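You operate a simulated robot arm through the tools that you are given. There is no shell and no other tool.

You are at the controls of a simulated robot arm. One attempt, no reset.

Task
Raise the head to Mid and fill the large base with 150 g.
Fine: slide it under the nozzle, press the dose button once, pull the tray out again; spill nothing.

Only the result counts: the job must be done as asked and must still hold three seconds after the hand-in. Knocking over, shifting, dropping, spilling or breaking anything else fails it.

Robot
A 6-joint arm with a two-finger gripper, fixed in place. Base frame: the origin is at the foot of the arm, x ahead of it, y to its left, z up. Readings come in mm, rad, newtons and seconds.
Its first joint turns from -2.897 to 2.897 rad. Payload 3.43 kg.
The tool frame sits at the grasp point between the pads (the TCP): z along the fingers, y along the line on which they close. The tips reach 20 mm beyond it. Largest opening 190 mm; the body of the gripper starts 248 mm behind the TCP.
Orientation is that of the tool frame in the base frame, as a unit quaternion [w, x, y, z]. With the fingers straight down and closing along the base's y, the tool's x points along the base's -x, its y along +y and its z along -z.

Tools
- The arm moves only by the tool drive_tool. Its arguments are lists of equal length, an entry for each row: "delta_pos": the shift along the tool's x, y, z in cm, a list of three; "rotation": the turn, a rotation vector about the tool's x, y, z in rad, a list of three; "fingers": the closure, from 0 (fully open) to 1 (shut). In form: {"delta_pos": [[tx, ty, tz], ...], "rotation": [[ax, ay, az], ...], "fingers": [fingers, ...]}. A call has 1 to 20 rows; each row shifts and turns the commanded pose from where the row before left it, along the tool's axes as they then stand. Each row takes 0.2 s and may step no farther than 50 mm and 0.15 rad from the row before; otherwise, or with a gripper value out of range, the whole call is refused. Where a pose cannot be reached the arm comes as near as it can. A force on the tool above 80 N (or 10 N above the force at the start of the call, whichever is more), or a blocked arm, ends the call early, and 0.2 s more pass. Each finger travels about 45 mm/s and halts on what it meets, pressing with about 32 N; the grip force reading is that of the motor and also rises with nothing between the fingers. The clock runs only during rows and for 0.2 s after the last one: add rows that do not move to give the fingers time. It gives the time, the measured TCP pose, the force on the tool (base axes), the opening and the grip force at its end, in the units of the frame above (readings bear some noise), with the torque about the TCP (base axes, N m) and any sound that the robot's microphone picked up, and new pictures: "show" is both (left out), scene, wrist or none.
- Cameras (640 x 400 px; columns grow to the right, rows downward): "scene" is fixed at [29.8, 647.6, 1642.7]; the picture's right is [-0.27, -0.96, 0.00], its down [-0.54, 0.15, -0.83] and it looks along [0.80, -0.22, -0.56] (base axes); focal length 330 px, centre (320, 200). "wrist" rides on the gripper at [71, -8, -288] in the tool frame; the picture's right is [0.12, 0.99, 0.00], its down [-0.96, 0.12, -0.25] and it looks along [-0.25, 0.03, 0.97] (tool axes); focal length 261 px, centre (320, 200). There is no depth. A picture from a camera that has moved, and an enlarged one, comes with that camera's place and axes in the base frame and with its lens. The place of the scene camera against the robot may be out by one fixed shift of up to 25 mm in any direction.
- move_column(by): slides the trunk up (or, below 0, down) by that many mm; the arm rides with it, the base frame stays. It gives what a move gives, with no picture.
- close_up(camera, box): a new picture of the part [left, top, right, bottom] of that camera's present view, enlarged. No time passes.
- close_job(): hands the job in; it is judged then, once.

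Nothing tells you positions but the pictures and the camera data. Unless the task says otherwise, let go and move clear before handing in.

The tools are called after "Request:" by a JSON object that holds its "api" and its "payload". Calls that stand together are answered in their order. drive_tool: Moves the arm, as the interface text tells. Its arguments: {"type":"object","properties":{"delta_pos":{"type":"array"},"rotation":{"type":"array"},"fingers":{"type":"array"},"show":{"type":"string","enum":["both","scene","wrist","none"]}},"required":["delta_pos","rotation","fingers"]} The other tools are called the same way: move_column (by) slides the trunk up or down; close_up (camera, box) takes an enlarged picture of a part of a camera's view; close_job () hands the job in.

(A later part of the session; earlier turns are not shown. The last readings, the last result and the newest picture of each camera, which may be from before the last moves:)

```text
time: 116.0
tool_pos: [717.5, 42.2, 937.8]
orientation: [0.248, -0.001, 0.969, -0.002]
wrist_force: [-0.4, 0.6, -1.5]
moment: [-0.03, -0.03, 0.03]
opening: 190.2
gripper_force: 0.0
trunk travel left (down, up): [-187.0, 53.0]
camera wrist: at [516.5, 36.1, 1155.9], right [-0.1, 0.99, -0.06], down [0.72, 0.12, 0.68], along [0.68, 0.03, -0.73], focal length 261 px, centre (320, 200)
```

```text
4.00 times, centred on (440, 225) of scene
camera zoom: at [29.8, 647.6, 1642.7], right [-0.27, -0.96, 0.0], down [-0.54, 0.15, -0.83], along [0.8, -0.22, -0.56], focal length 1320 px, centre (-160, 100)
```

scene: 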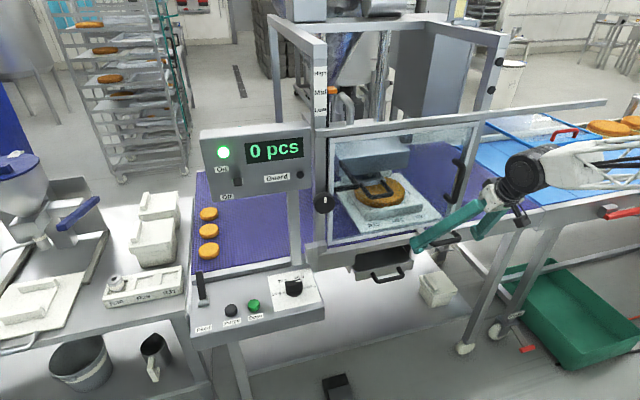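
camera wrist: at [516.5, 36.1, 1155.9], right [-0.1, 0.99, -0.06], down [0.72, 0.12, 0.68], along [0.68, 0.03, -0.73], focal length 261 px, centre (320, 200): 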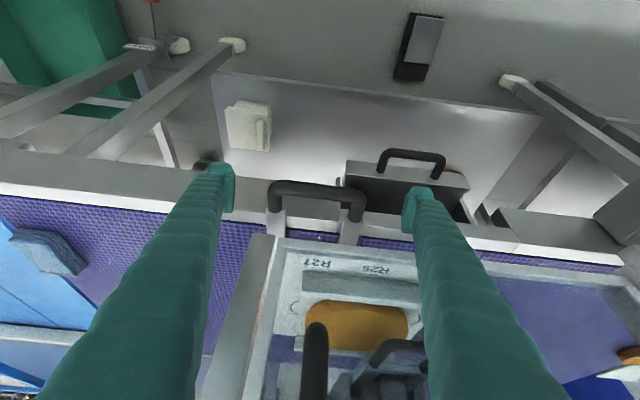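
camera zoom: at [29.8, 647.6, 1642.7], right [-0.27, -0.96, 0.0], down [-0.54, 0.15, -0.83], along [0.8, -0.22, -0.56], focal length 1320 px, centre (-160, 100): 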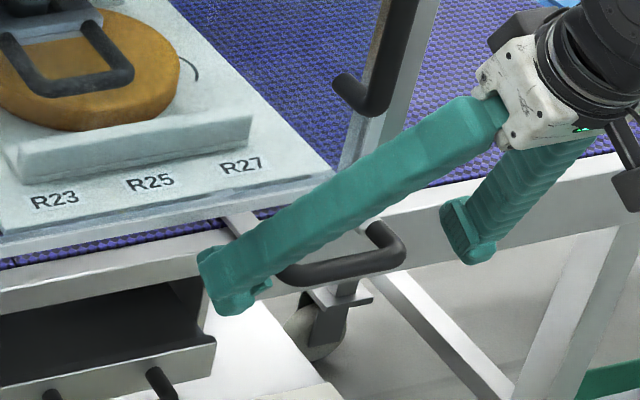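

Centred. A last few millimetres deeper, then close on the handle's sides.

Request:
{"api": "drive_tool", "payload": {"delta_pos": [[0, -0.1, 0.5], [0, 0, 0], [0, 0, 0], [0, 0, 0], [0, 0, 0], [0, 0, 0], [0, 0, 0]], "rotation": [[0, 0, 0], [0, 0, 0], [0, 0, 0], [0, 0, 0], [0, 0, 0], [0, 0, 0], [0, 0, 0]], "fingers": [0, 0.15, 0.3, 0.4, 0.45, 0.5, 0.5]}}

Request:
{"api": "close_up", "payload": {"camera": "wrist", "box": [210, 120, 450, 280]}}

Request:
{"api": "close_up", "payload": {"camera": "scene", "box": [320, 130, 520, 255]}}

```text
time: 117.6
tool_pos: [718.6, 40.5, 934.3]
orientation: [0.249, -0.001, 0.969, -0.001]
wrist_force: [-1.0, -0.7, 1.3]
moment: [0.08, -0.02, -0.23]
opening: 115.0
gripper_force: 40.8
trunk travel left (down, up): [-187.0, 53.0]
camera wrist: at [518.3, 34.6, 1152.2], right [-0.1, 0.99, -0.06], down [0.72, 0.12, 0.68], along [0.68, 0.03, -0.73], focal length 261 px, centre (320, 200)
```

scene: 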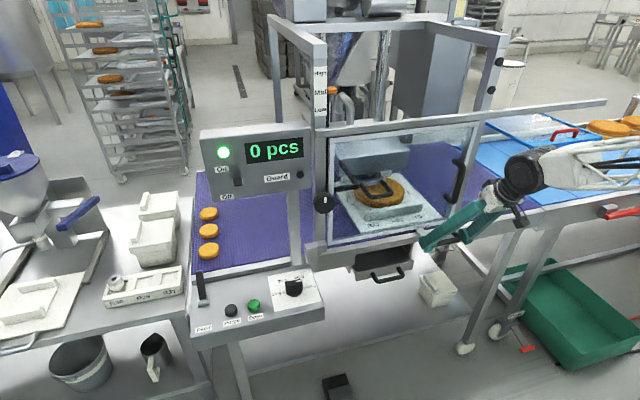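
wrist: 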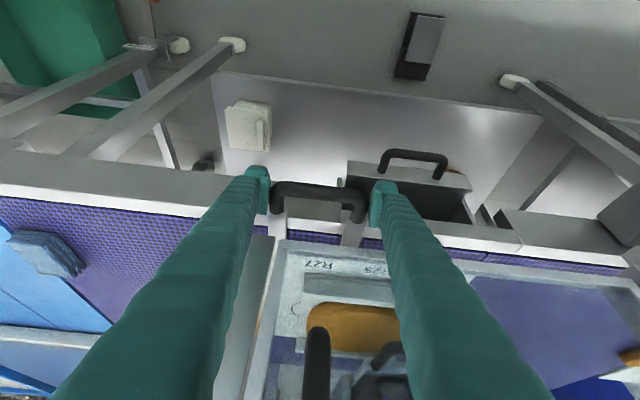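

```text
2.50 times, centred on (330, 200) of wrist
camera zoom: at [518.3, 34.6, 1152.2], right [-0.1, 0.99, -0.06], down [0.72, 0.12, 0.68], along [0.68, 0.03, -0.73], focal length 652 px, centre (295, 200)
```

zoom: 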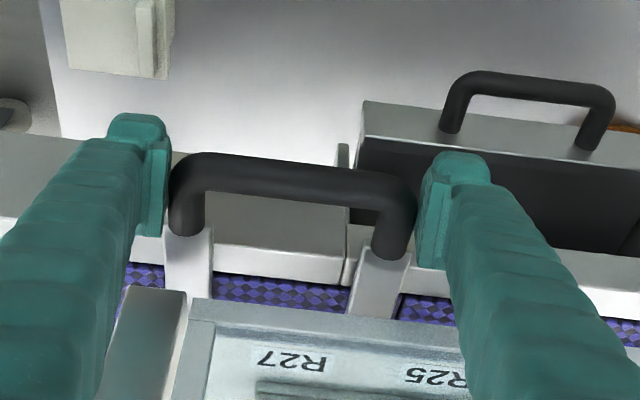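

```text
3.20 times, centred on (420, 192) of scene
camera zoom: at [29.8, 647.6, 1642.7], right [-0.27, -0.96, 0.0], down [-0.54, 0.15, -0.83], along [0.8, -0.22, -0.56], focal length 1056 px, centre (0, 224)
```

zoom: 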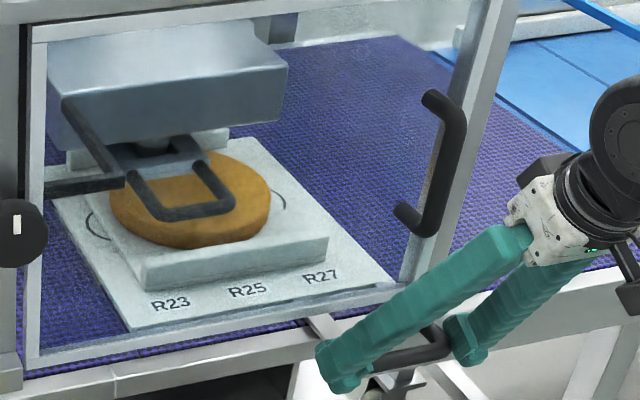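

Firm grip. Before the final slide, a closer look at the nozzle relative to the base.

Request:
{"api": "close_up", "payload": {"camera": "scene", "box": [325, 150, 425, 220]}}

Request:
{"api": "close_up", "payload": {"camera": "wrist", "box": [290, 270, 430, 400]}}

```text
5.71 times, centred on (375, 185) of scene
camera zoom: at [29.8, 647.6, 1642.7], right [-0.27, -0.96, 0.0], down [-0.54, 0.15, -0.83], along [0.8, -0.22, -0.56], focal length 1886 px, centre (6, 286)
```

zoom: 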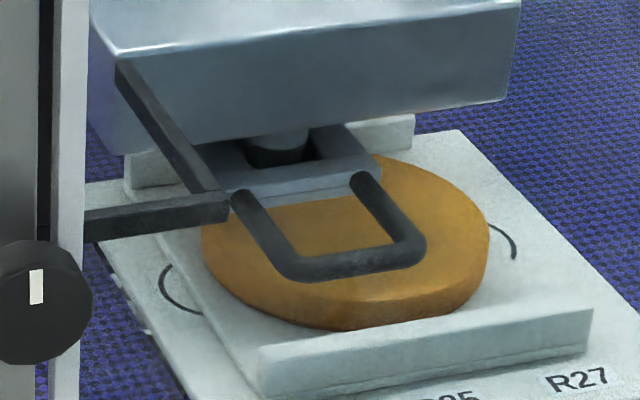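

```text
3.08 times, centred on (360, 335) of wrist
camera zoom: at [518.3, 34.6, 1152.2], right [-0.1, 0.99, -0.06], down [0.72, 0.12, 0.68], along [0.68, 0.03, -0.73], focal length 802 px, centre (197, -215)
```

zoom: 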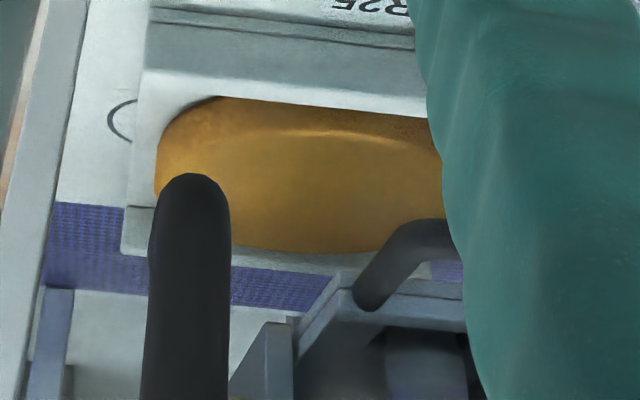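

Nozzle at about (1000, 204), base centre now near (1003, 145): the final slide is +58 mm. Moving smoothly.

Request:
{"api": "drive_tool", "payload": {"delta_pos": [[0, 0.4, 0], [0, 0.8, 0], [0, 1.0, 0], [0, 1.0, 0], [0, 1.0, 0], [0, 0.8, 0], [0, 0.5, 0], [0, 0.3, 0], [0, 0, 0]], "rotation": [[0, 0, 0], [0, 0, 0], [0, 0, 0], [0, 0, 0], [0, 0, 0], [0, 0, 0], [0, 0, 0], [0, 0, 0], [0, 0, 0]], "fingers": [0.5, 0.5, 0.5, 0.5, 0.5, 0.5, 0.5, 0.5, 0.5]}}

Request:
{"api": "close_up", "payload": {"camera": "scene", "box": [325, 150, 425, 220]}}

Request:
{"api": "close_up", "payload": {"camera": "scene", "box": [320, 130, 520, 255]}}

Request:
{"api": "close_up", "payload": {"camera": "wrist", "box": [210, 180, 450, 340]}}

```text
time: 119.6
tool_pos: [718.7, 97.6, 934.0]
orientation: [0.248, 0.0, 0.969, -0.003]
wrist_force: [-23.1, -0.8, -9.2]
moment: [-0.16, 0.23, 0.45]
opening: 115.0
gripper_force: 45.1
trunk travel left (down, up): [-187.0, 53.0]
camera wrist: at [518.7, 91.9, 1152.6], right [-0.1, 0.99, -0.06], down [0.73, 0.12, 0.68], along [0.68, 0.03, -0.73], focal length 261 px, centre (320, 200)
```

scene: 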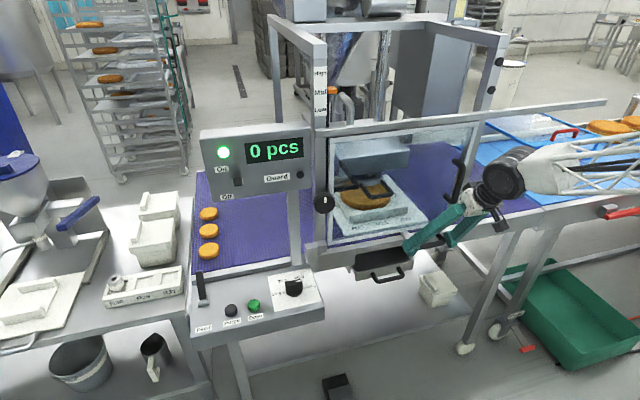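
wrist: 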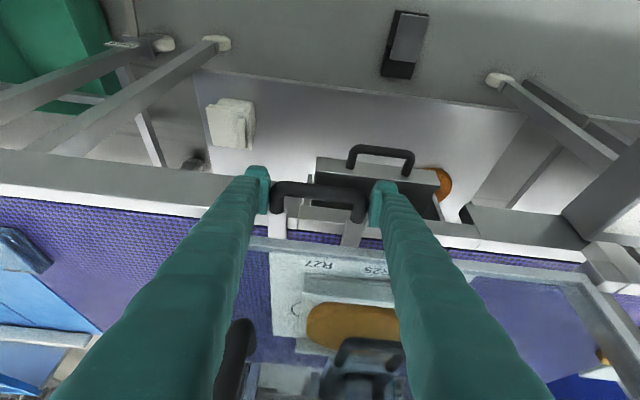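

```text
5.71 times, centred on (375, 185) of scene
camera zoom: at [29.8, 647.6, 1642.7], right [-0.27, -0.96, 0.0], down [-0.54, 0.15, -0.83], along [0.8, -0.22, -0.56], focal length 1886 px, centre (6, 286)
```

zoom: 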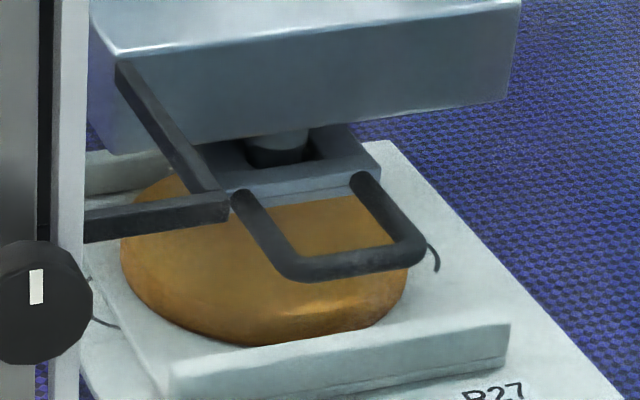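

```text
3.20 times, centred on (420, 192) of scene
camera zoom: at [29.8, 647.6, 1642.7], right [-0.27, -0.96, 0.0], down [-0.54, 0.15, -0.83], along [0.8, -0.22, -0.56], focal length 1056 px, centre (0, 224)
```

zoom: 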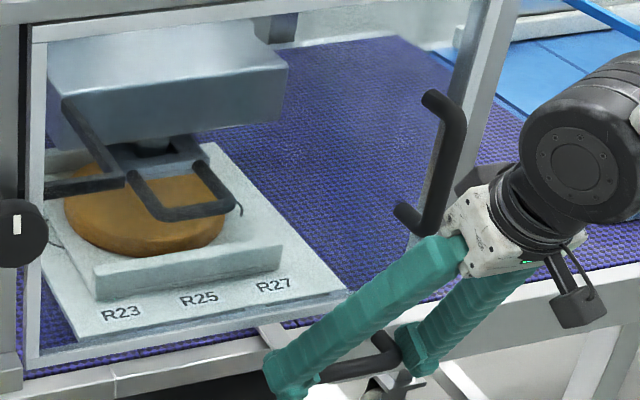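

```text
2.50 times, centred on (330, 260) of wrist
camera zoom: at [518.7, 91.9, 1152.6], right [-0.1, 0.99, -0.06], down [0.73, 0.12, 0.68], along [0.68, 0.03, -0.73], focal length 652 px, centre (295, 50)
```

zoom: 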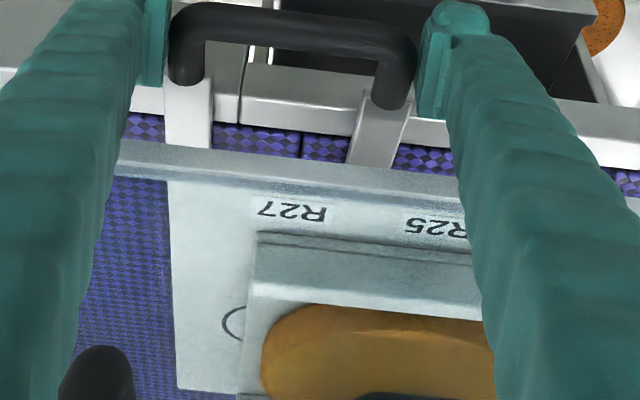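

The base is now centred under the nozzle (within a few mm). I'll release the handle, back out along the tool axis, and head for the Dose button.

Request:
{"api": "drive_tool", "payload": {"delta_pos": [[0, 0, 0], [0, 0, 0], [0, 0, -2], [0, 0, -4], [0, 0, -4], [0, 0, -4], [0, 0, 0]], "rotation": [[0, 0, 0], [0, 0, 0], [0, 0, 0], [0, 0, 0], [0, 0, 0], [0, 0, 0], [0, 0, 0]], "fingers": [0.3, 0.2, 0.2, 0.2, 0.2, 0.2, 0.2]}}

Request:
{"api": "close_up", "payload": {"camera": "scene", "box": [325, 150, 425, 220]}}

Request:
{"api": "close_up", "payload": {"camera": "wrist", "box": [210, 160, 450, 320]}}

```text
time: 121.2
tool_pos: [651.1, 100.3, 1059.0]
orientation: [0.248, 0.001, 0.969, -0.002]
wrist_force: [-0.2, 0.1, -0.1]
moment: [0.02, 0.01, -0.02]
opening: 151.8
gripper_force: 0.0
trunk travel left (down, up): [-187.0, 53.0]
camera wrist: at [451.4, 92.7, 1276.1], right [-0.1, 0.99, -0.06], down [0.72, 0.12, 0.68], along [0.68, 0.03, -0.73], focal length 261 px, centre (320, 200)
```

scene: 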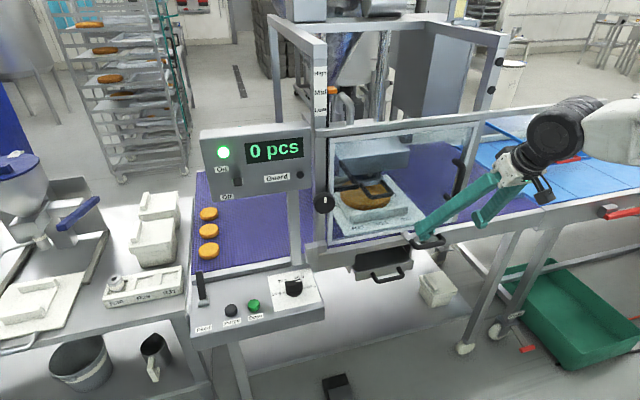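
wrist: 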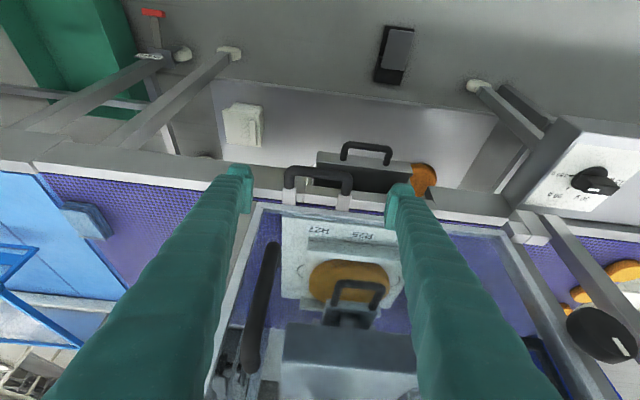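

```text
5.71 times, centred on (375, 185) of scene
camera zoom: at [29.8, 647.6, 1642.7], right [-0.27, -0.96, 0.0], down [-0.54, 0.15, -0.83], along [0.8, -0.22, -0.56], focal length 1886 px, centre (6, 286)
```

zoom: 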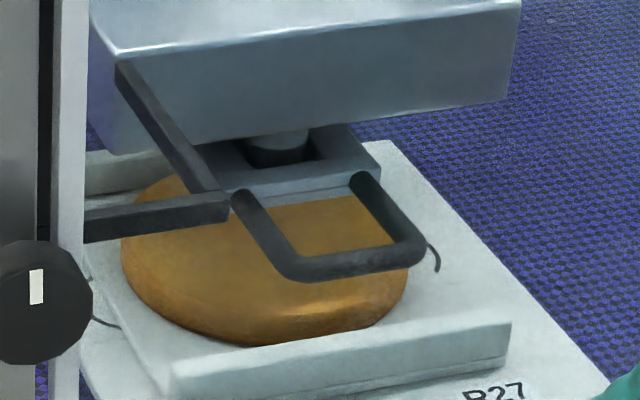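

```text
2.50 times, centred on (330, 240) of wrist
camera zoom: at [451.4, 92.7, 1276.1], right [-0.1, 0.99, -0.06], down [0.72, 0.12, 0.68], along [0.68, 0.03, -0.73], focal length 652 px, centre (295, 100)
```

zoom: 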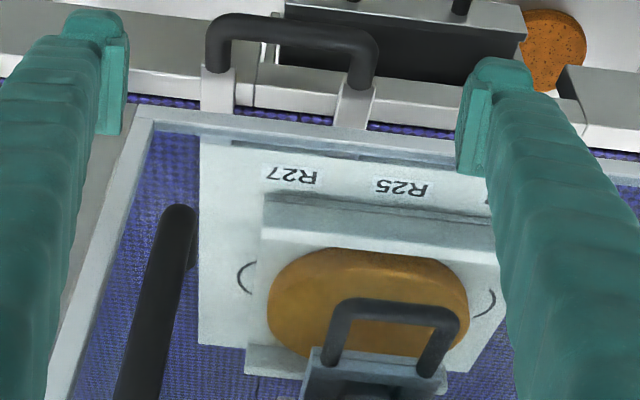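

Alignment looks right. Moving away and over to the Dose button, closing the fingers on the way.

Request:
{"api": "drive_tool", "payload": {"delta_pos": [[0, 0, -4], [0, 0, -4], [0, 4.7, 0], [0, 4.7, 0], [0, 4.7, 0], [0, 4.7, 0], [0, 4.7, 0], [0, 4.7, 0], [0, 4.7, 0], [0, 4.7, 0], [0, 4.7, 0], [0, 4.7, 0], [0, 4.7, 0], [0, 4.7, 0], [0, 0, 0]], "rotation": [[0, 0, 0], [0, 0, 0], [0, 0, 0], [0, 0, 0], [0, 0, 0], [0, 0, 0], [0, 0.06, 0], [0, 0.06, 0], [0, 0.06, 0], [0, 0.06, 0], [0, 0.06, 0], [0, 0, 0], [0, 0, 0], [0, 0, 0], [0, 0, 0]], "fingers": [0.2, 0.3, 0.5, 0.7, 0.9, 1, 1, 1, 1, 1, 1, 1, 1, 1, 1]}}

Request:
{"api": "close_up", "payload": {"camera": "wrist", "box": [240, 100, 440, 225]}}

Request:
{"api": "close_up", "payload": {"camera": "scene", "box": [180, 240, 340, 340]}}

```text
time: 124.4
tool_pos: [611.6, 663.2, 1126.1]
orientation: [0.1, -0.001, 0.995, -0.002]
wrist_force: [0.1, 0.6, 0.3]
moment: [-0.09, 0.02, -0.01]
opening: 0.1
gripper_force: 32.3
trunk travel left (down, up): [-187.0, 53.0]
camera wrist: at [485.2, 656.4, 1393.3], right [-0.12, 0.99, -0.03], down [0.89, 0.12, 0.43], along [0.43, 0.03, -0.9], focal length 261 px, centre (320, 200)
```

scene: 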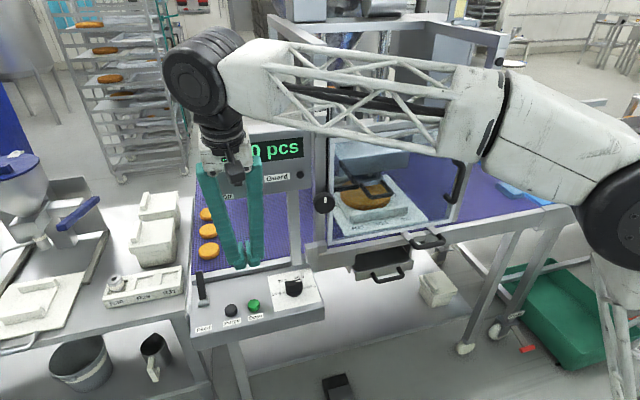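
wrist: 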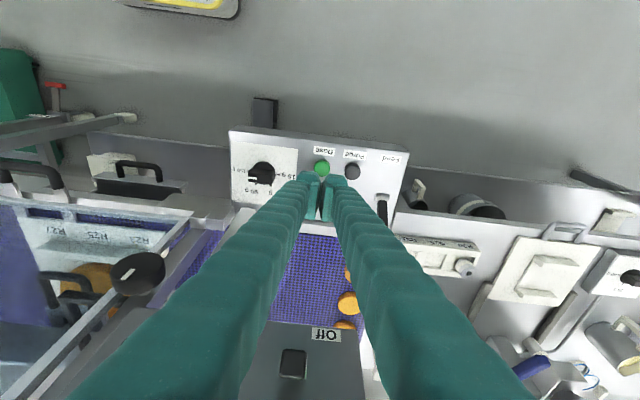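

```text
3.20 times, centred on (340, 162) of wrist
camera zoom: at [485.2, 656.4, 1393.3], right [-0.12, 0.99, -0.03], down [0.89, 0.12, 0.43], along [0.43, 0.03, -0.9], focal length 834 px, centre (256, 320)
```

zoom: 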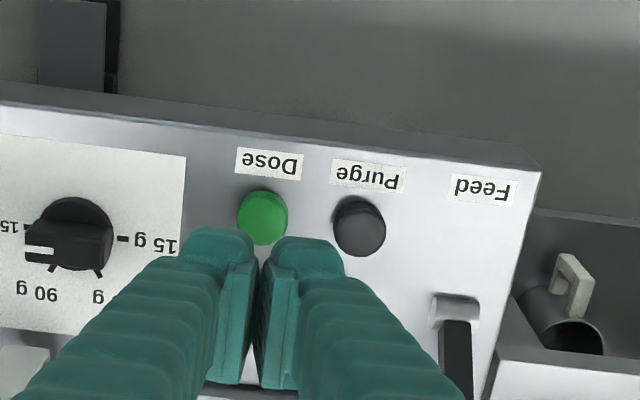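

```text
4.00 times, centred on (260, 290) of scene
camera zoom: at [29.8, 647.6, 1642.7], right [-0.27, -0.96, 0.0], down [-0.54, 0.15, -0.83], along [0.8, -0.22, -0.56], focal length 1320 px, centre (560, -160)
```

zoom: 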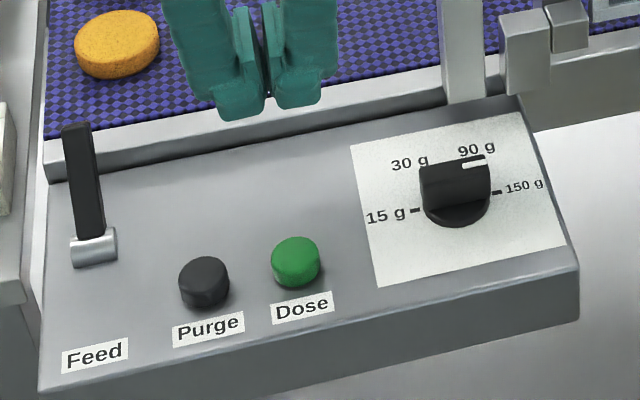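

Dose button at about (650, 666, 908), dial still on 150 g. Descending above it to a safe hover.

Request:
{"api": "drive_tool", "payload": {"delta_pos": [[0.09, 0.06, 4.47], [0.09, 0.06, 4.47], [0.09, 0.06, 4.47], [0.09, 0.06, 4.2], [0, 0, 0]], "rotation": [[0, 0, 0], [0, 0, 0], [0, 0, 0], [0, 0, 0], [0, 0, 0]], "fingers": [1, 1, 1, 1, 1]}}

Request:
{"api": "close_up", "payload": {"camera": "scene", "box": [200, 250, 320, 330]}}

Request:
{"api": "close_up", "payload": {"camera": "wrist", "box": [240, 100, 440, 225]}}

```text
time: 125.6
tool_pos: [643.3, 664.5, 953.3]
orientation: [0.101, -0.001, 0.995, -0.002]
wrist_force: [0.3, 0.3, -1.3]
moment: [-0.04, -0.01, -0.01]
opening: 0.1
gripper_force: 32.0
trunk travel left (down, up): [-187.0, 53.0]
camera wrist: at [516.7, 658.4, 1219.8], right [-0.12, 0.99, -0.03], down [0.89, 0.12, 0.43], along [0.43, 0.03, -0.9], focal length 261 px, centre (320, 200)
```

scene: 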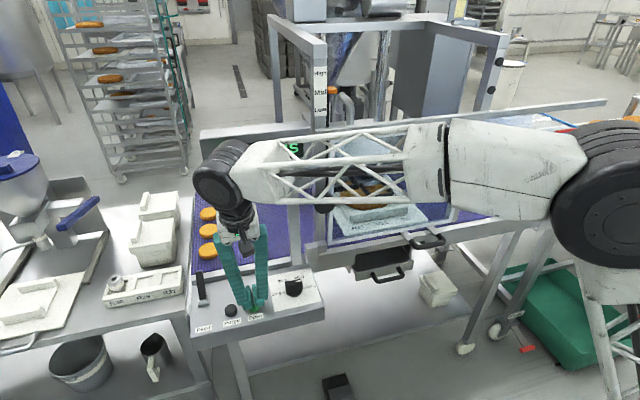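
wrist: 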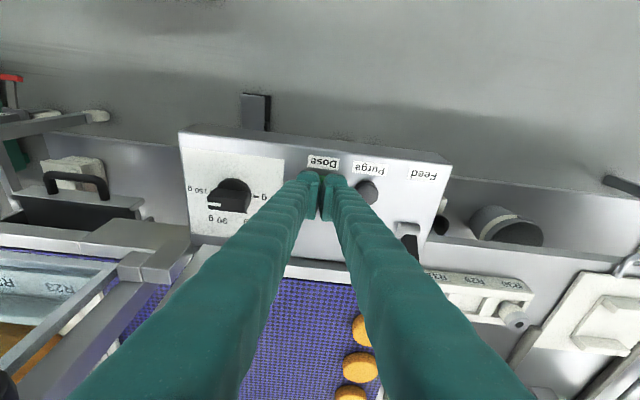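

```text
5.00 times, centred on (260, 290) of scene
camera zoom: at [29.8, 647.6, 1642.7], right [-0.27, -0.96, 0.0], down [-0.54, 0.15, -0.83], along [0.8, -0.22, -0.56], focal length 1650 px, centre (620, -250)
```

zoom: 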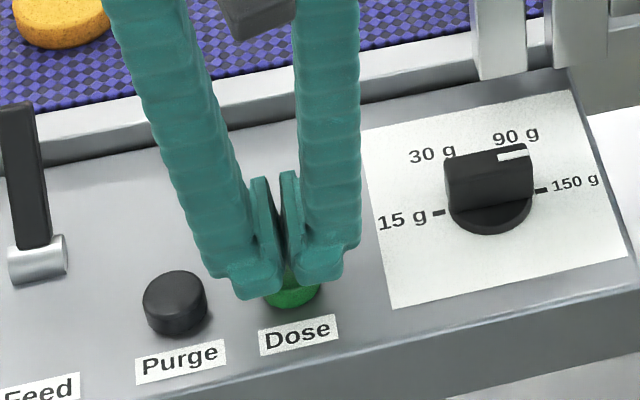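

```text
3.20 times, centred on (340, 162) of wrist
camera zoom: at [516.7, 658.4, 1219.8], right [-0.12, 0.99, -0.03], down [0.89, 0.12, 0.43], along [0.43, 0.03, -0.9], focal length 834 px, centre (256, 320)
```

zoom: 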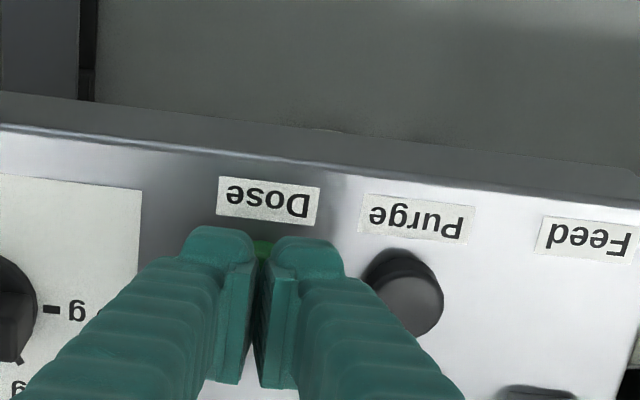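

The fingertips are right over Dose. I'll lower in small steps until contact.

Request:
{"api": "drive_tool", "payload": {"delta_pos": [[0, 0.1, 1.2], [0, 0, 0.3], [0, 0, 0]], "rotation": [[0, 0, 0], [0, 0, 0], [0, 0, 0]], "fingers": [1, 1, 1], "show": "none"}}

Request:
{"api": "close_up", "payload": {"camera": "scene", "box": [200, 250, 320, 330]}}

```text
time: 126.4
tool_pos: [646.6, 665.5, 938.2]
orientation: [0.099, -0.001, 0.995, -0.002]
wrist_force: [-0.6, -0.3, -0.1]
moment: [0.01, 0.01, 0.03]
opening: 0.0
gripper_force: 32.1
trunk travel left (down, up): [-187.0, 53.0]
```

```text
5.00 times, centred on (260, 290) of scene
camera zoom: at [29.8, 647.6, 1642.7], right [-0.27, -0.96, 0.0], down [-0.54, 0.15, -0.83], along [0.8, -0.22, -0.56], focal length 1650 px, centre (620, -250)
```

zoom: 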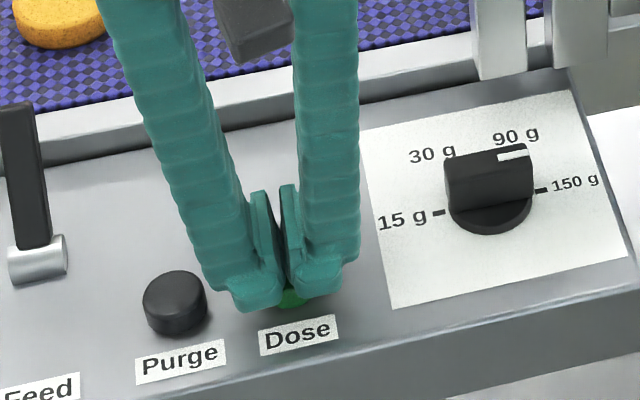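

Request:
{"api": "drive_tool", "payload": {"delta_pos": [[0, 0, 0.3], [0, 0, 0.3], [0, 0, 0]], "rotation": [[0, 0, 0], [0, 0, 0], [0, 0, 0]], "fingers": [1, 1, 1], "show": "none"}}

Request:
{"api": "close_up", "payload": {"camera": "scene", "box": [200, 250, 320, 330]}}

```text
time: 127.2
tool_pos: [648.1, 666.2, 933.4]
orientation: [0.1, -0.001, 0.995, -0.002]
wrist_force: [-1.4, -0.4, 2.3]
moment: [-0.02, 0.06, 0.03]
opening: 5.7
gripper_force: 34.6
trunk travel left (down, up): [-187.0, 53.0]
```

```text
5.00 times, centred on (260, 290) of scene
camera zoom: at [29.8, 647.6, 1642.7], right [-0.27, -0.96, 0.0], down [-0.54, 0.15, -0.83], along [0.8, -0.22, -0.56], focal length 1650 px, centre (620, -250)
```

zoom: 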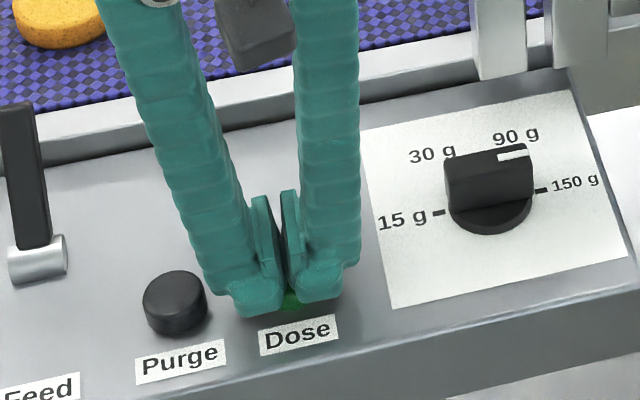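

Light contact, but the button sits in the notch between the two tips and spreads them. I'll lift slightly, shift so a single fingertip is over it, and press with that.

Request:
{"api": "drive_tool", "payload": {"delta_pos": [[0, 0, -0.8], [0, -1.4, 0], [0, 0, 0]], "rotation": [[0, 0, 0], [0, 0, 0], [0, 0, 0]], "fingers": [1, 1, 1]}}

Request:
{"api": "close_up", "payload": {"camera": "scene", "box": [200, 250, 320, 330]}}

Request:
{"api": "close_up", "payload": {"camera": "scene", "box": [190, 115, 350, 215]}}

```text
time: 128.0
tool_pos: [647.0, 651.2, 939.9]
orientation: [0.1, 0.0, 0.995, -0.001]
wrist_force: [-0.6, 0.0, -0.1]
moment: [0.01, 0.0, 0.02]
opening: 0.0
gripper_force: 34.1
trunk travel left (down, up): [-187.0, 53.0]
camera wrist: at [521.2, 645.5, 1208.0], right [-0.12, 0.99, -0.03], down [0.89, 0.12, 0.43], along [0.43, 0.03, -0.9], focal length 261 px, centre (320, 200)
```

scene: 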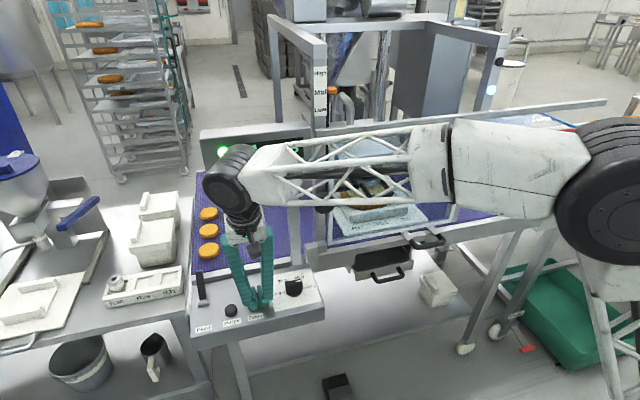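
wrist: 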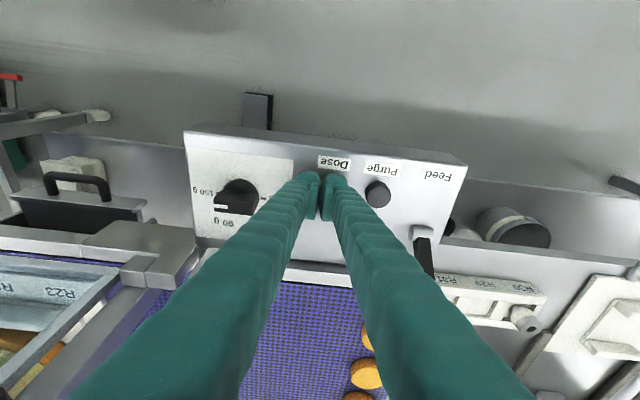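

```text
5.00 times, centred on (260, 290) of scene
camera zoom: at [29.8, 647.6, 1642.7], right [-0.27, -0.96, 0.0], down [-0.54, 0.15, -0.83], along [0.8, -0.22, -0.56], focal length 1650 px, centre (620, -250)
```

zoom: 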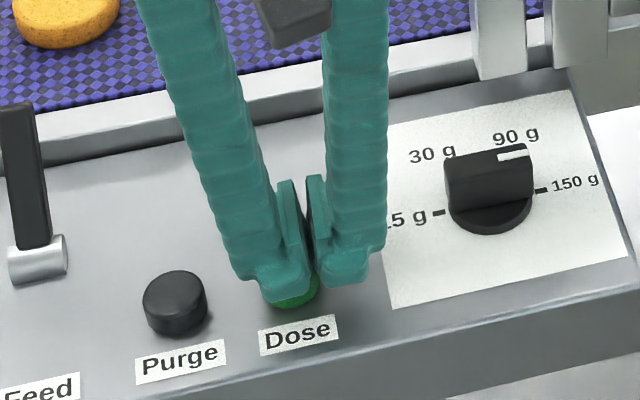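

```text
4.00 times, centred on (270, 165) of scene
camera zoom: at [29.8, 647.6, 1642.7], right [-0.27, -0.96, 0.0], down [-0.54, 0.15, -0.83], along [0.8, -0.22, -0.56], focal length 1320 px, centre (520, 340)
```

zoom: 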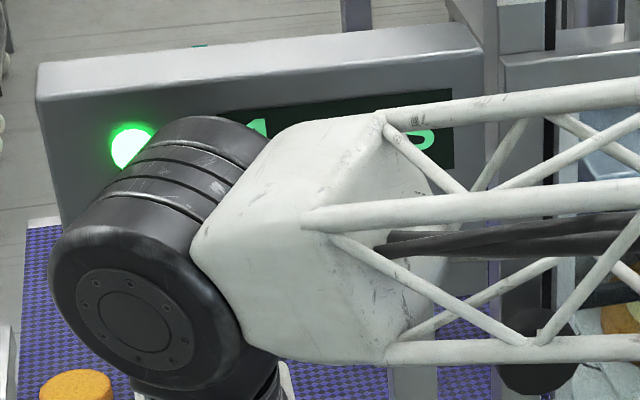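

The display may already have changed and a lamp on the right post is lit — the first touch might have registered. I must not press again; checking closely.

Request:
{"api": "close_up", "payload": {"camera": "scene", "box": [235, 130, 305, 175]}}

Request:
{"api": "close_up", "payload": {"camera": "scene", "box": [460, 40, 520, 110]}}

Request:
{"api": "close_up", "payload": {"camera": "scene", "box": [325, 150, 425, 220]}}

Request:
{"api": "close_up", "payload": {"camera": "wrist", "box": [0, 240, 200, 400]}}

```text
8.89 times, centred on (270, 152) of scene
camera zoom: at [29.8, 647.6, 1642.7], right [-0.27, -0.96, 0.0], down [-0.54, 0.15, -0.83], along [0.8, -0.22, -0.56], focal length 2934 px, centre (764, 622)
```

zoom: 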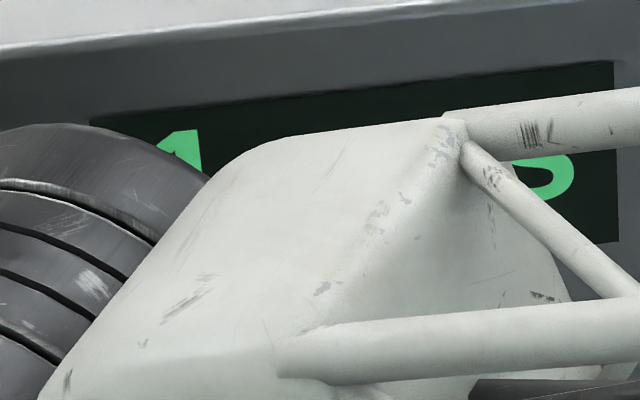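

```text
5.71 times, centred on (490, 75) of scene
camera zoom: at [29.8, 647.6, 1642.7], right [-0.27, -0.96, 0.0], down [-0.54, 0.15, -0.83], along [0.8, -0.22, -0.56], focal length 1886 px, centre (-651, 914)
```

zoom: 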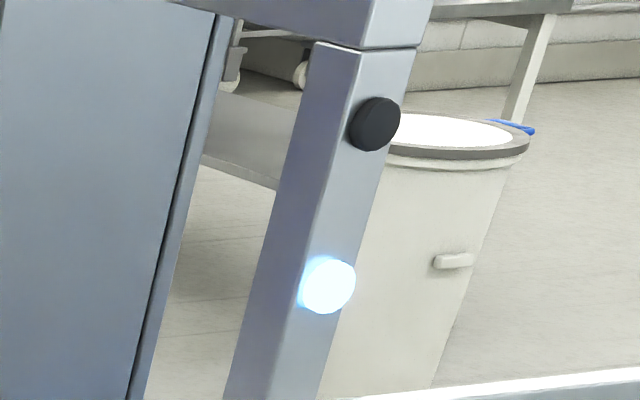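

```text
5.71 times, centred on (375, 185) of scene
camera zoom: at [29.8, 647.6, 1642.7], right [-0.27, -0.96, 0.0], down [-0.54, 0.15, -0.83], along [0.8, -0.22, -0.56], focal length 1886 px, centre (6, 286)
```

zoom: 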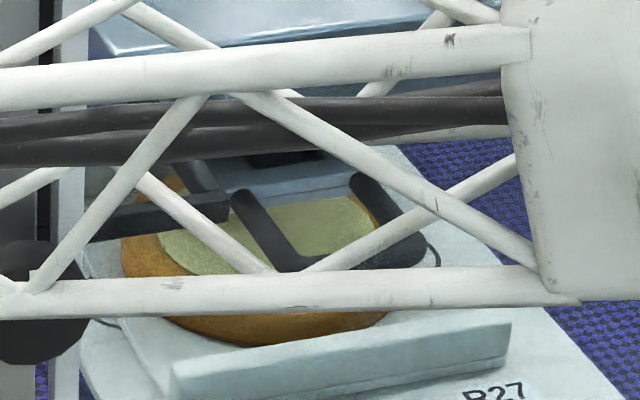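

```text
2.50 times, centred on (100, 320) of wrist
camera zoom: at [521.2, 645.5, 1208.0], right [-0.12, 0.99, -0.03], down [0.89, 0.12, 0.43], along [0.43, 0.03, -0.9], focal length 652 px, centre (870, -100)
```

zoom: 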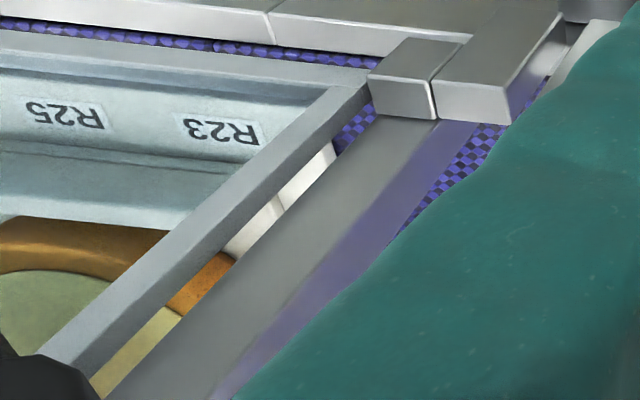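

The dose has been delivered once — cream is on the base and the counter shows 1. I'll lift straight up, away from the buttons, and let it settle.

Request:
{"api": "drive_tool", "payload": {"delta_pos": [[0, 0, -2], [0, 0, -4], [0, 0, -4], [0, 0, -4], [0, 0, -4], [0, 0, 0], [0, 0, 0], [0, 0, 0]], "rotation": [[0, 0, 0], [0, 0, 0], [0, 0, 0], [0, 0, 0], [0, 0, 0], [0, 0, 0], [0, 0, 0], [0, 0, 0]], "fingers": [1, 1, 1, 1, 1, 1, 1, 1]}}

Request:
{"api": "close_up", "payload": {"camera": "scene", "box": [190, 115, 350, 215]}}

Request:
{"api": "close_up", "payload": {"camera": "scene", "box": [325, 150, 425, 220]}}

Request:
{"api": "close_up", "payload": {"camera": "scene", "box": [460, 40, 520, 110]}}

```text
time: 129.8
tool_pos: [608.7, 652.7, 1116.8]
orientation: [0.101, -0.001, 0.995, -0.002]
wrist_force: [-0.4, 0.1, -0.3]
moment: [-0.05, -0.01, 0.0]
opening: 0.0
gripper_force: 34.8
trunk travel left (down, up): [-187.0, 53.0]
camera wrist: at [482.7, 645.4, 1383.8], right [-0.12, 0.99, -0.03], down [0.89, 0.12, 0.43], along [0.43, 0.03, -0.9], focal length 261 px, centre (320, 200)
```

scene: 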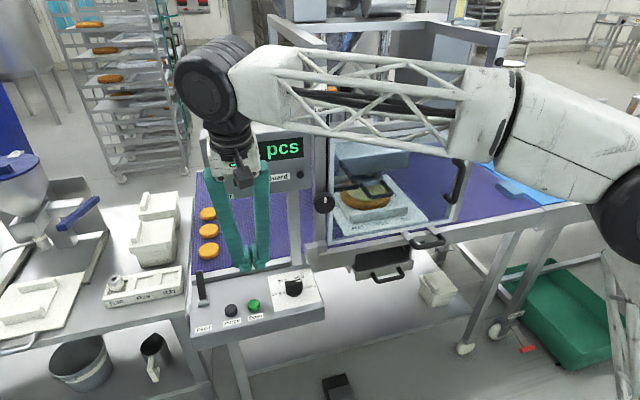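
wrist: 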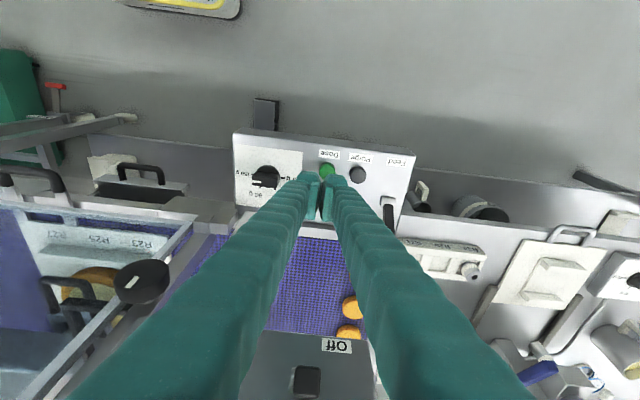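

```text
4.00 times, centred on (270, 165) of scene
camera zoom: at [29.8, 647.6, 1642.7], right [-0.27, -0.96, 0.0], down [-0.54, 0.15, -0.83], along [0.8, -0.22, -0.56], focal length 1320 px, centre (520, 340)
```

zoom: 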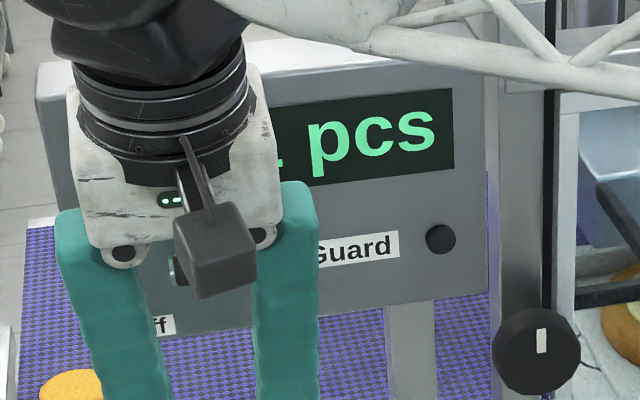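

```text
5.71 times, centred on (375, 185) of scene
camera zoom: at [29.8, 647.6, 1642.7], right [-0.27, -0.96, 0.0], down [-0.54, 0.15, -0.83], along [0.8, -0.22, -0.56], focal length 1886 px, centre (6, 286)
```

zoom: 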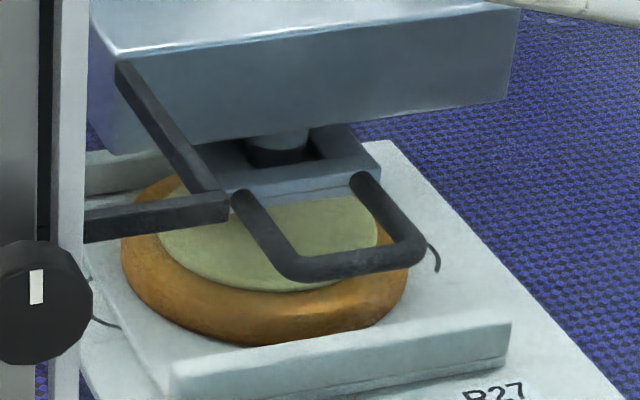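

```text
5.71 times, centred on (490, 75) of scene
camera zoom: at [29.8, 647.6, 1642.7], right [-0.27, -0.96, 0.0], down [-0.54, 0.15, -0.83], along [0.8, -0.22, -0.56], focal length 1886 px, centre (-651, 914)
```

zoom: 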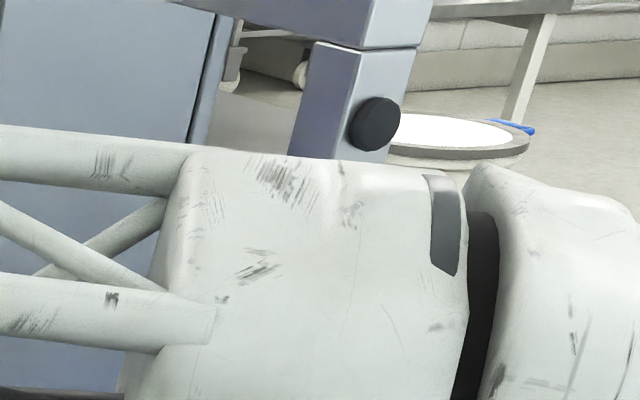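

The cream sits neatly centred on the base, counter at 1. Now I'll return to the tray handle, re-tilting and opening the fingers on the way.

Request:
{"api": "drive_tool", "payload": {"delta_pos": [[0, -4.6, 0], [0, -4.6, 0], [0, -4.6, 0], [0, -4.6, 0], [0, -4.6, 0], [0, -4.6, 0], [0, -4.6, 0], [0, -4.6, 0], [0, -4.6, 0], [0, -4.6, 0], [0, -4.6, 0], [0, -4.6, 0], [0, 0, 0]], "rotation": [[0, 0, 0], [0, 0, 0], [0, 0, 0], [0, -0.06, 0], [0, -0.06, 0], [0, -0.06, 0], [0, -0.06, 0], [0, -0.06, 0], [0, 0, 0], [0, 0, 0], [0, 0, 0], [0, 0, 0], [0, 0, 0]], "fingers": [1, 1, 0.9, 0.7, 0.5, 0.3, 0.1, 0, 0, 0, 0, 0, 0]}}

Request:
{"api": "close_up", "payload": {"camera": "wrist", "box": [210, 140, 450, 300]}}

Request:
{"api": "close_up", "payload": {"camera": "scene", "box": [190, 115, 350, 215]}}

Request:
{"api": "close_up", "payload": {"camera": "scene", "box": [460, 40, 520, 110]}}

```text
time: 132.6
tool_pos: [611.5, 100.6, 1118.5]
orientation: [0.247, -0.002, 0.969, 0.0]
wrist_force: [0.5, 0.2, 0.3]
moment: [-0.02, -0.03, 0.03]
opening: 190.1
gripper_force: 0.1
trunk travel left (down, up): [-187.0, 53.0]
camera wrist: at [412.6, 93.4, 1336.4], right [-0.11, 0.99, -0.06], down [0.72, 0.12, 0.68], along [0.68, 0.03, -0.73], focal length 261 px, centre (320, 200)
```

scene: 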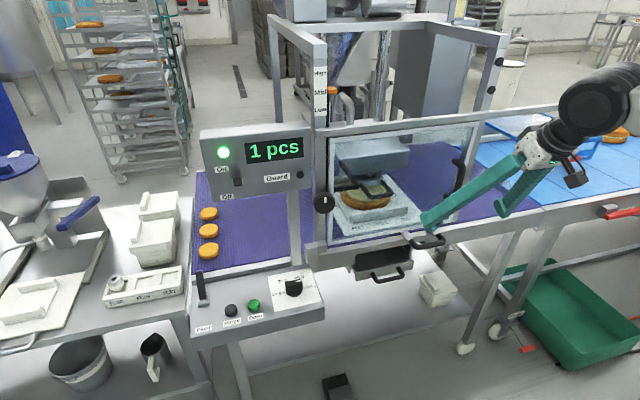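
wrist: 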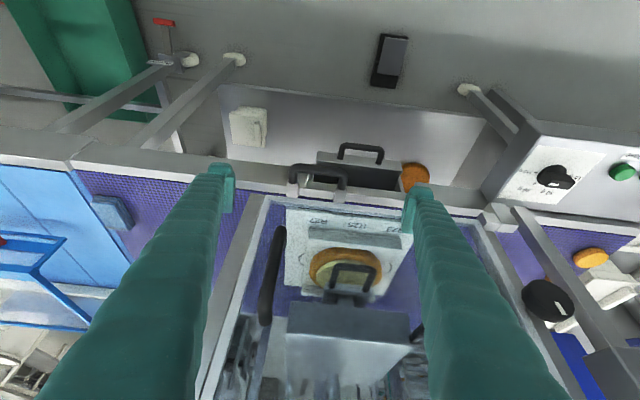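

```text
2.50 times, centred on (330, 220) of wrist
camera zoom: at [412.6, 93.4, 1336.4], right [-0.11, 0.99, -0.06], down [0.72, 0.12, 0.68], along [0.68, 0.03, -0.73], focal length 652 px, centre (295, 150)
```

zoom: 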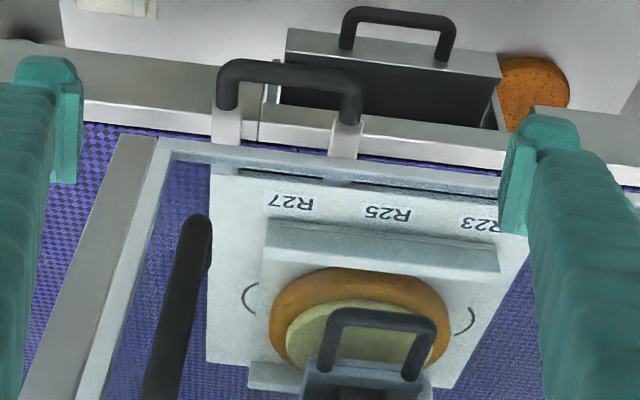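

```text
4.00 times, centred on (270, 165) of scene
camera zoom: at [29.8, 647.6, 1642.7], right [-0.27, -0.96, 0.0], down [-0.54, 0.15, -0.83], along [0.8, -0.22, -0.56], focal length 1320 px, centre (520, 340)
```

zoom: 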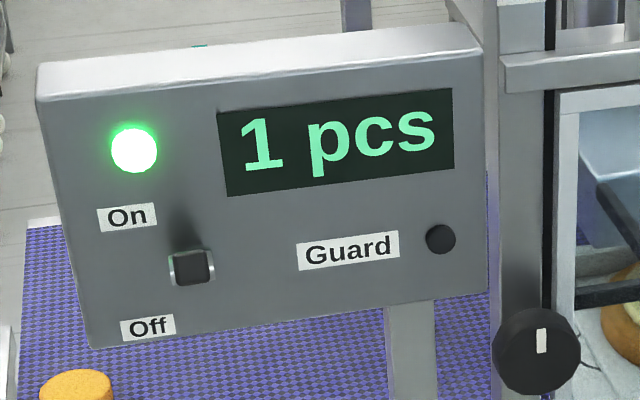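

```text
5.71 times, centred on (490, 75) of scene
camera zoom: at [29.8, 647.6, 1642.7], right [-0.27, -0.96, 0.0], down [-0.54, 0.15, -0.83], along [0.8, -0.22, -0.56], focal length 1886 px, centre (-651, 914)
```

zoom: 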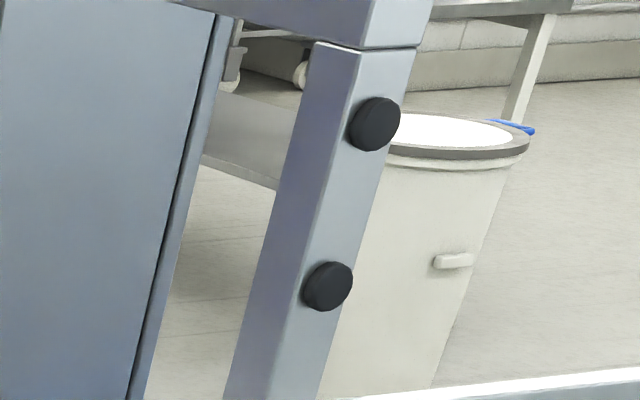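

Dosing is finished (lamp off, "1 pcs"). Advancing onto the handle again.

Request:
{"api": "drive_tool", "payload": {"delta_pos": [[-0.1, -0.1, 4], [-0.1, 0, 4], [-0.1, 0, 4], [-0.1, 0, 4], [-0.1, 0, 4], [0, 0, 1.2], [0, 0, 0]], "rotation": [[0, 0, 0], [0, 0, 0], [0, 0, 0], [0, 0, 0], [0, 0, 0], [0, 0, 0], [0, 0, 0]], "fingers": [0, 0, 0, 0, 0, 0, 0]}}

Request:
{"api": "close_up", "payload": {"camera": "wrist", "box": [210, 120, 450, 280]}}

```text
time: 134.2
tool_pos: [719.0, 100.2, 936.9]
orientation: [0.249, 0.0, 0.968, -0.002]
wrist_force: [-0.4, 0.3, 0.4]
moment: [0.02, 0.01, 0.0]
opening: 190.0
gripper_force: 0.1
trunk travel left (down, up): [-187.0, 53.0]
camera wrist: at [519.7, 93.2, 1154.2], right [-0.1, 0.99, -0.06], down [0.72, 0.12, 0.68], along [0.68, 0.03, -0.73], focal length 261 px, centre (320, 200)
```

scene: 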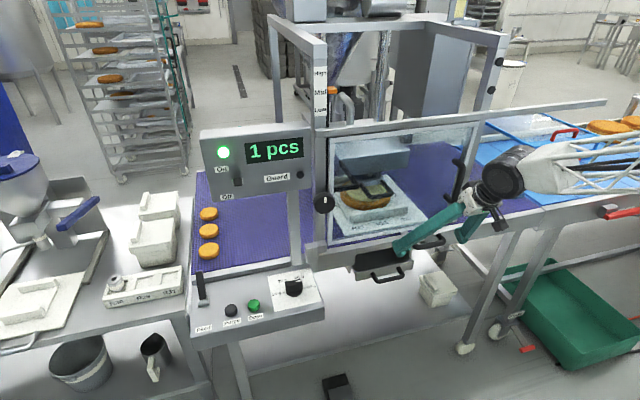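
wrist: 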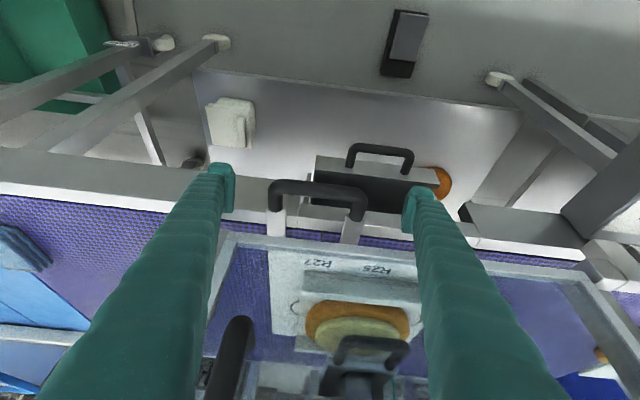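

```text
2.50 times, centred on (330, 200) of wrist
camera zoom: at [519.7, 93.2, 1154.2], right [-0.1, 0.99, -0.06], down [0.72, 0.12, 0.68], along [0.68, 0.03, -0.73], focal length 652 px, centre (295, 200)
```

zoom: 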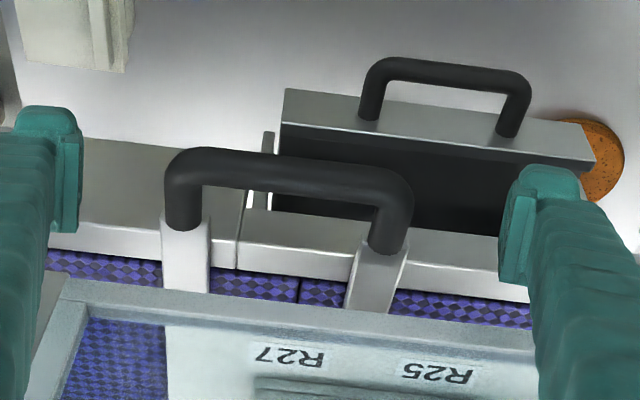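

Centred on the handle. Closing the grip.

Request:
{"api": "drive_tool", "payload": {"delta_pos": [[0, -0.12, 0.3], [0, 0, 0], [0, 0, 0], [0, 0, 0], [0, 0, 0], [0, 0, 0], [0, 0, 0]], "rotation": [[0, 0, 0], [0, 0, 0], [0, 0, 0], [0, 0, 0], [0, 0, 0], [0, 0, 0], [0, 0, 0]], "fingers": [0, 0.15, 0.3, 0.4, 0.45, 0.5, 0.5], "show": "none"}}

Request:
{"api": "close_up", "payload": {"camera": "scene", "box": [320, 130, 520, 255]}}

```text
time: 135.8
tool_pos: [720.4, 99.4, 934.1]
orientation: [0.247, 0.0, 0.969, -0.002]
wrist_force: [0.0, -3.1, 0.5]
moment: [-0.13, 0.0, -0.16]
opening: 115.4
gripper_force: 40.2
trunk travel left (down, up): [-187.0, 53.0]
```

```text
3.20 times, centred on (420, 192) of scene
camera zoom: at [29.8, 647.6, 1642.7], right [-0.27, -0.96, 0.0], down [-0.54, 0.15, -0.83], along [0.8, -0.22, -0.56], focal length 1056 px, centre (0, 224)
```

zoom: 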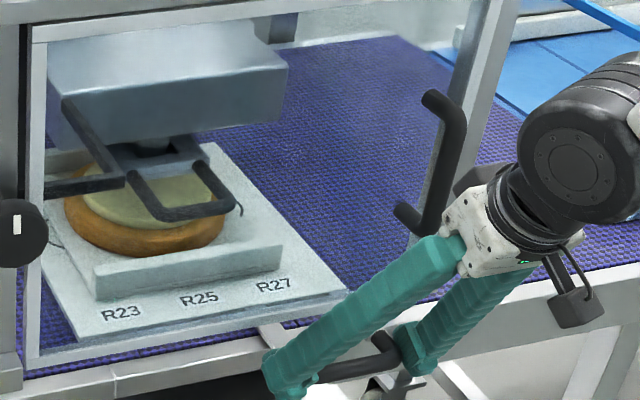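

Gripped. Pulling the tray back out toward -y in gentle, ramped stages.

Request:
{"api": "drive_tool", "payload": {"delta_pos": [[0, -0.4, 0], [0, -0.8, 0], [0, -1.0, 0], [0, -1.0, 0], [0, -1.0, 0], [0, -0.8, 0], [0, -0.4, 0], [0, 0, 0]], "rotation": [[0, 0, 0], [0, 0, 0], [0, 0, 0], [0, 0, 0], [0, 0, 0], [0, 0, 0], [0, 0, 0], [0, 0, 0]], "fingers": [0.5, 0.5, 0.5, 0.5, 0.5, 0.5, 0.5, 0.5], "show": "none"}}

Request:
{"api": "close_up", "payload": {"camera": "scene", "box": [320, 130, 520, 255]}}

```text
time: 137.6
tool_pos: [720.3, 43.3, 933.6]
orientation: [0.249, 0.0, 0.969, -0.001]
wrist_force: [18.1, -0.1, 3.9]
moment: [-0.44, -0.16, 0.12]
opening: 115.1
gripper_force: 45.0
trunk travel left (down, up): [-187.0, 53.0]
```

```text
3.20 times, centred on (420, 192) of scene
camera zoom: at [29.8, 647.6, 1642.7], right [-0.27, -0.96, 0.0], down [-0.54, 0.15, -0.83], along [0.8, -0.22, -0.56], focal length 1056 px, centre (0, 224)
```

zoom: 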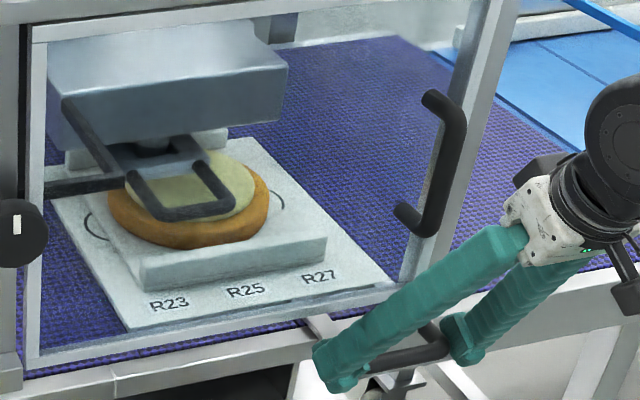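

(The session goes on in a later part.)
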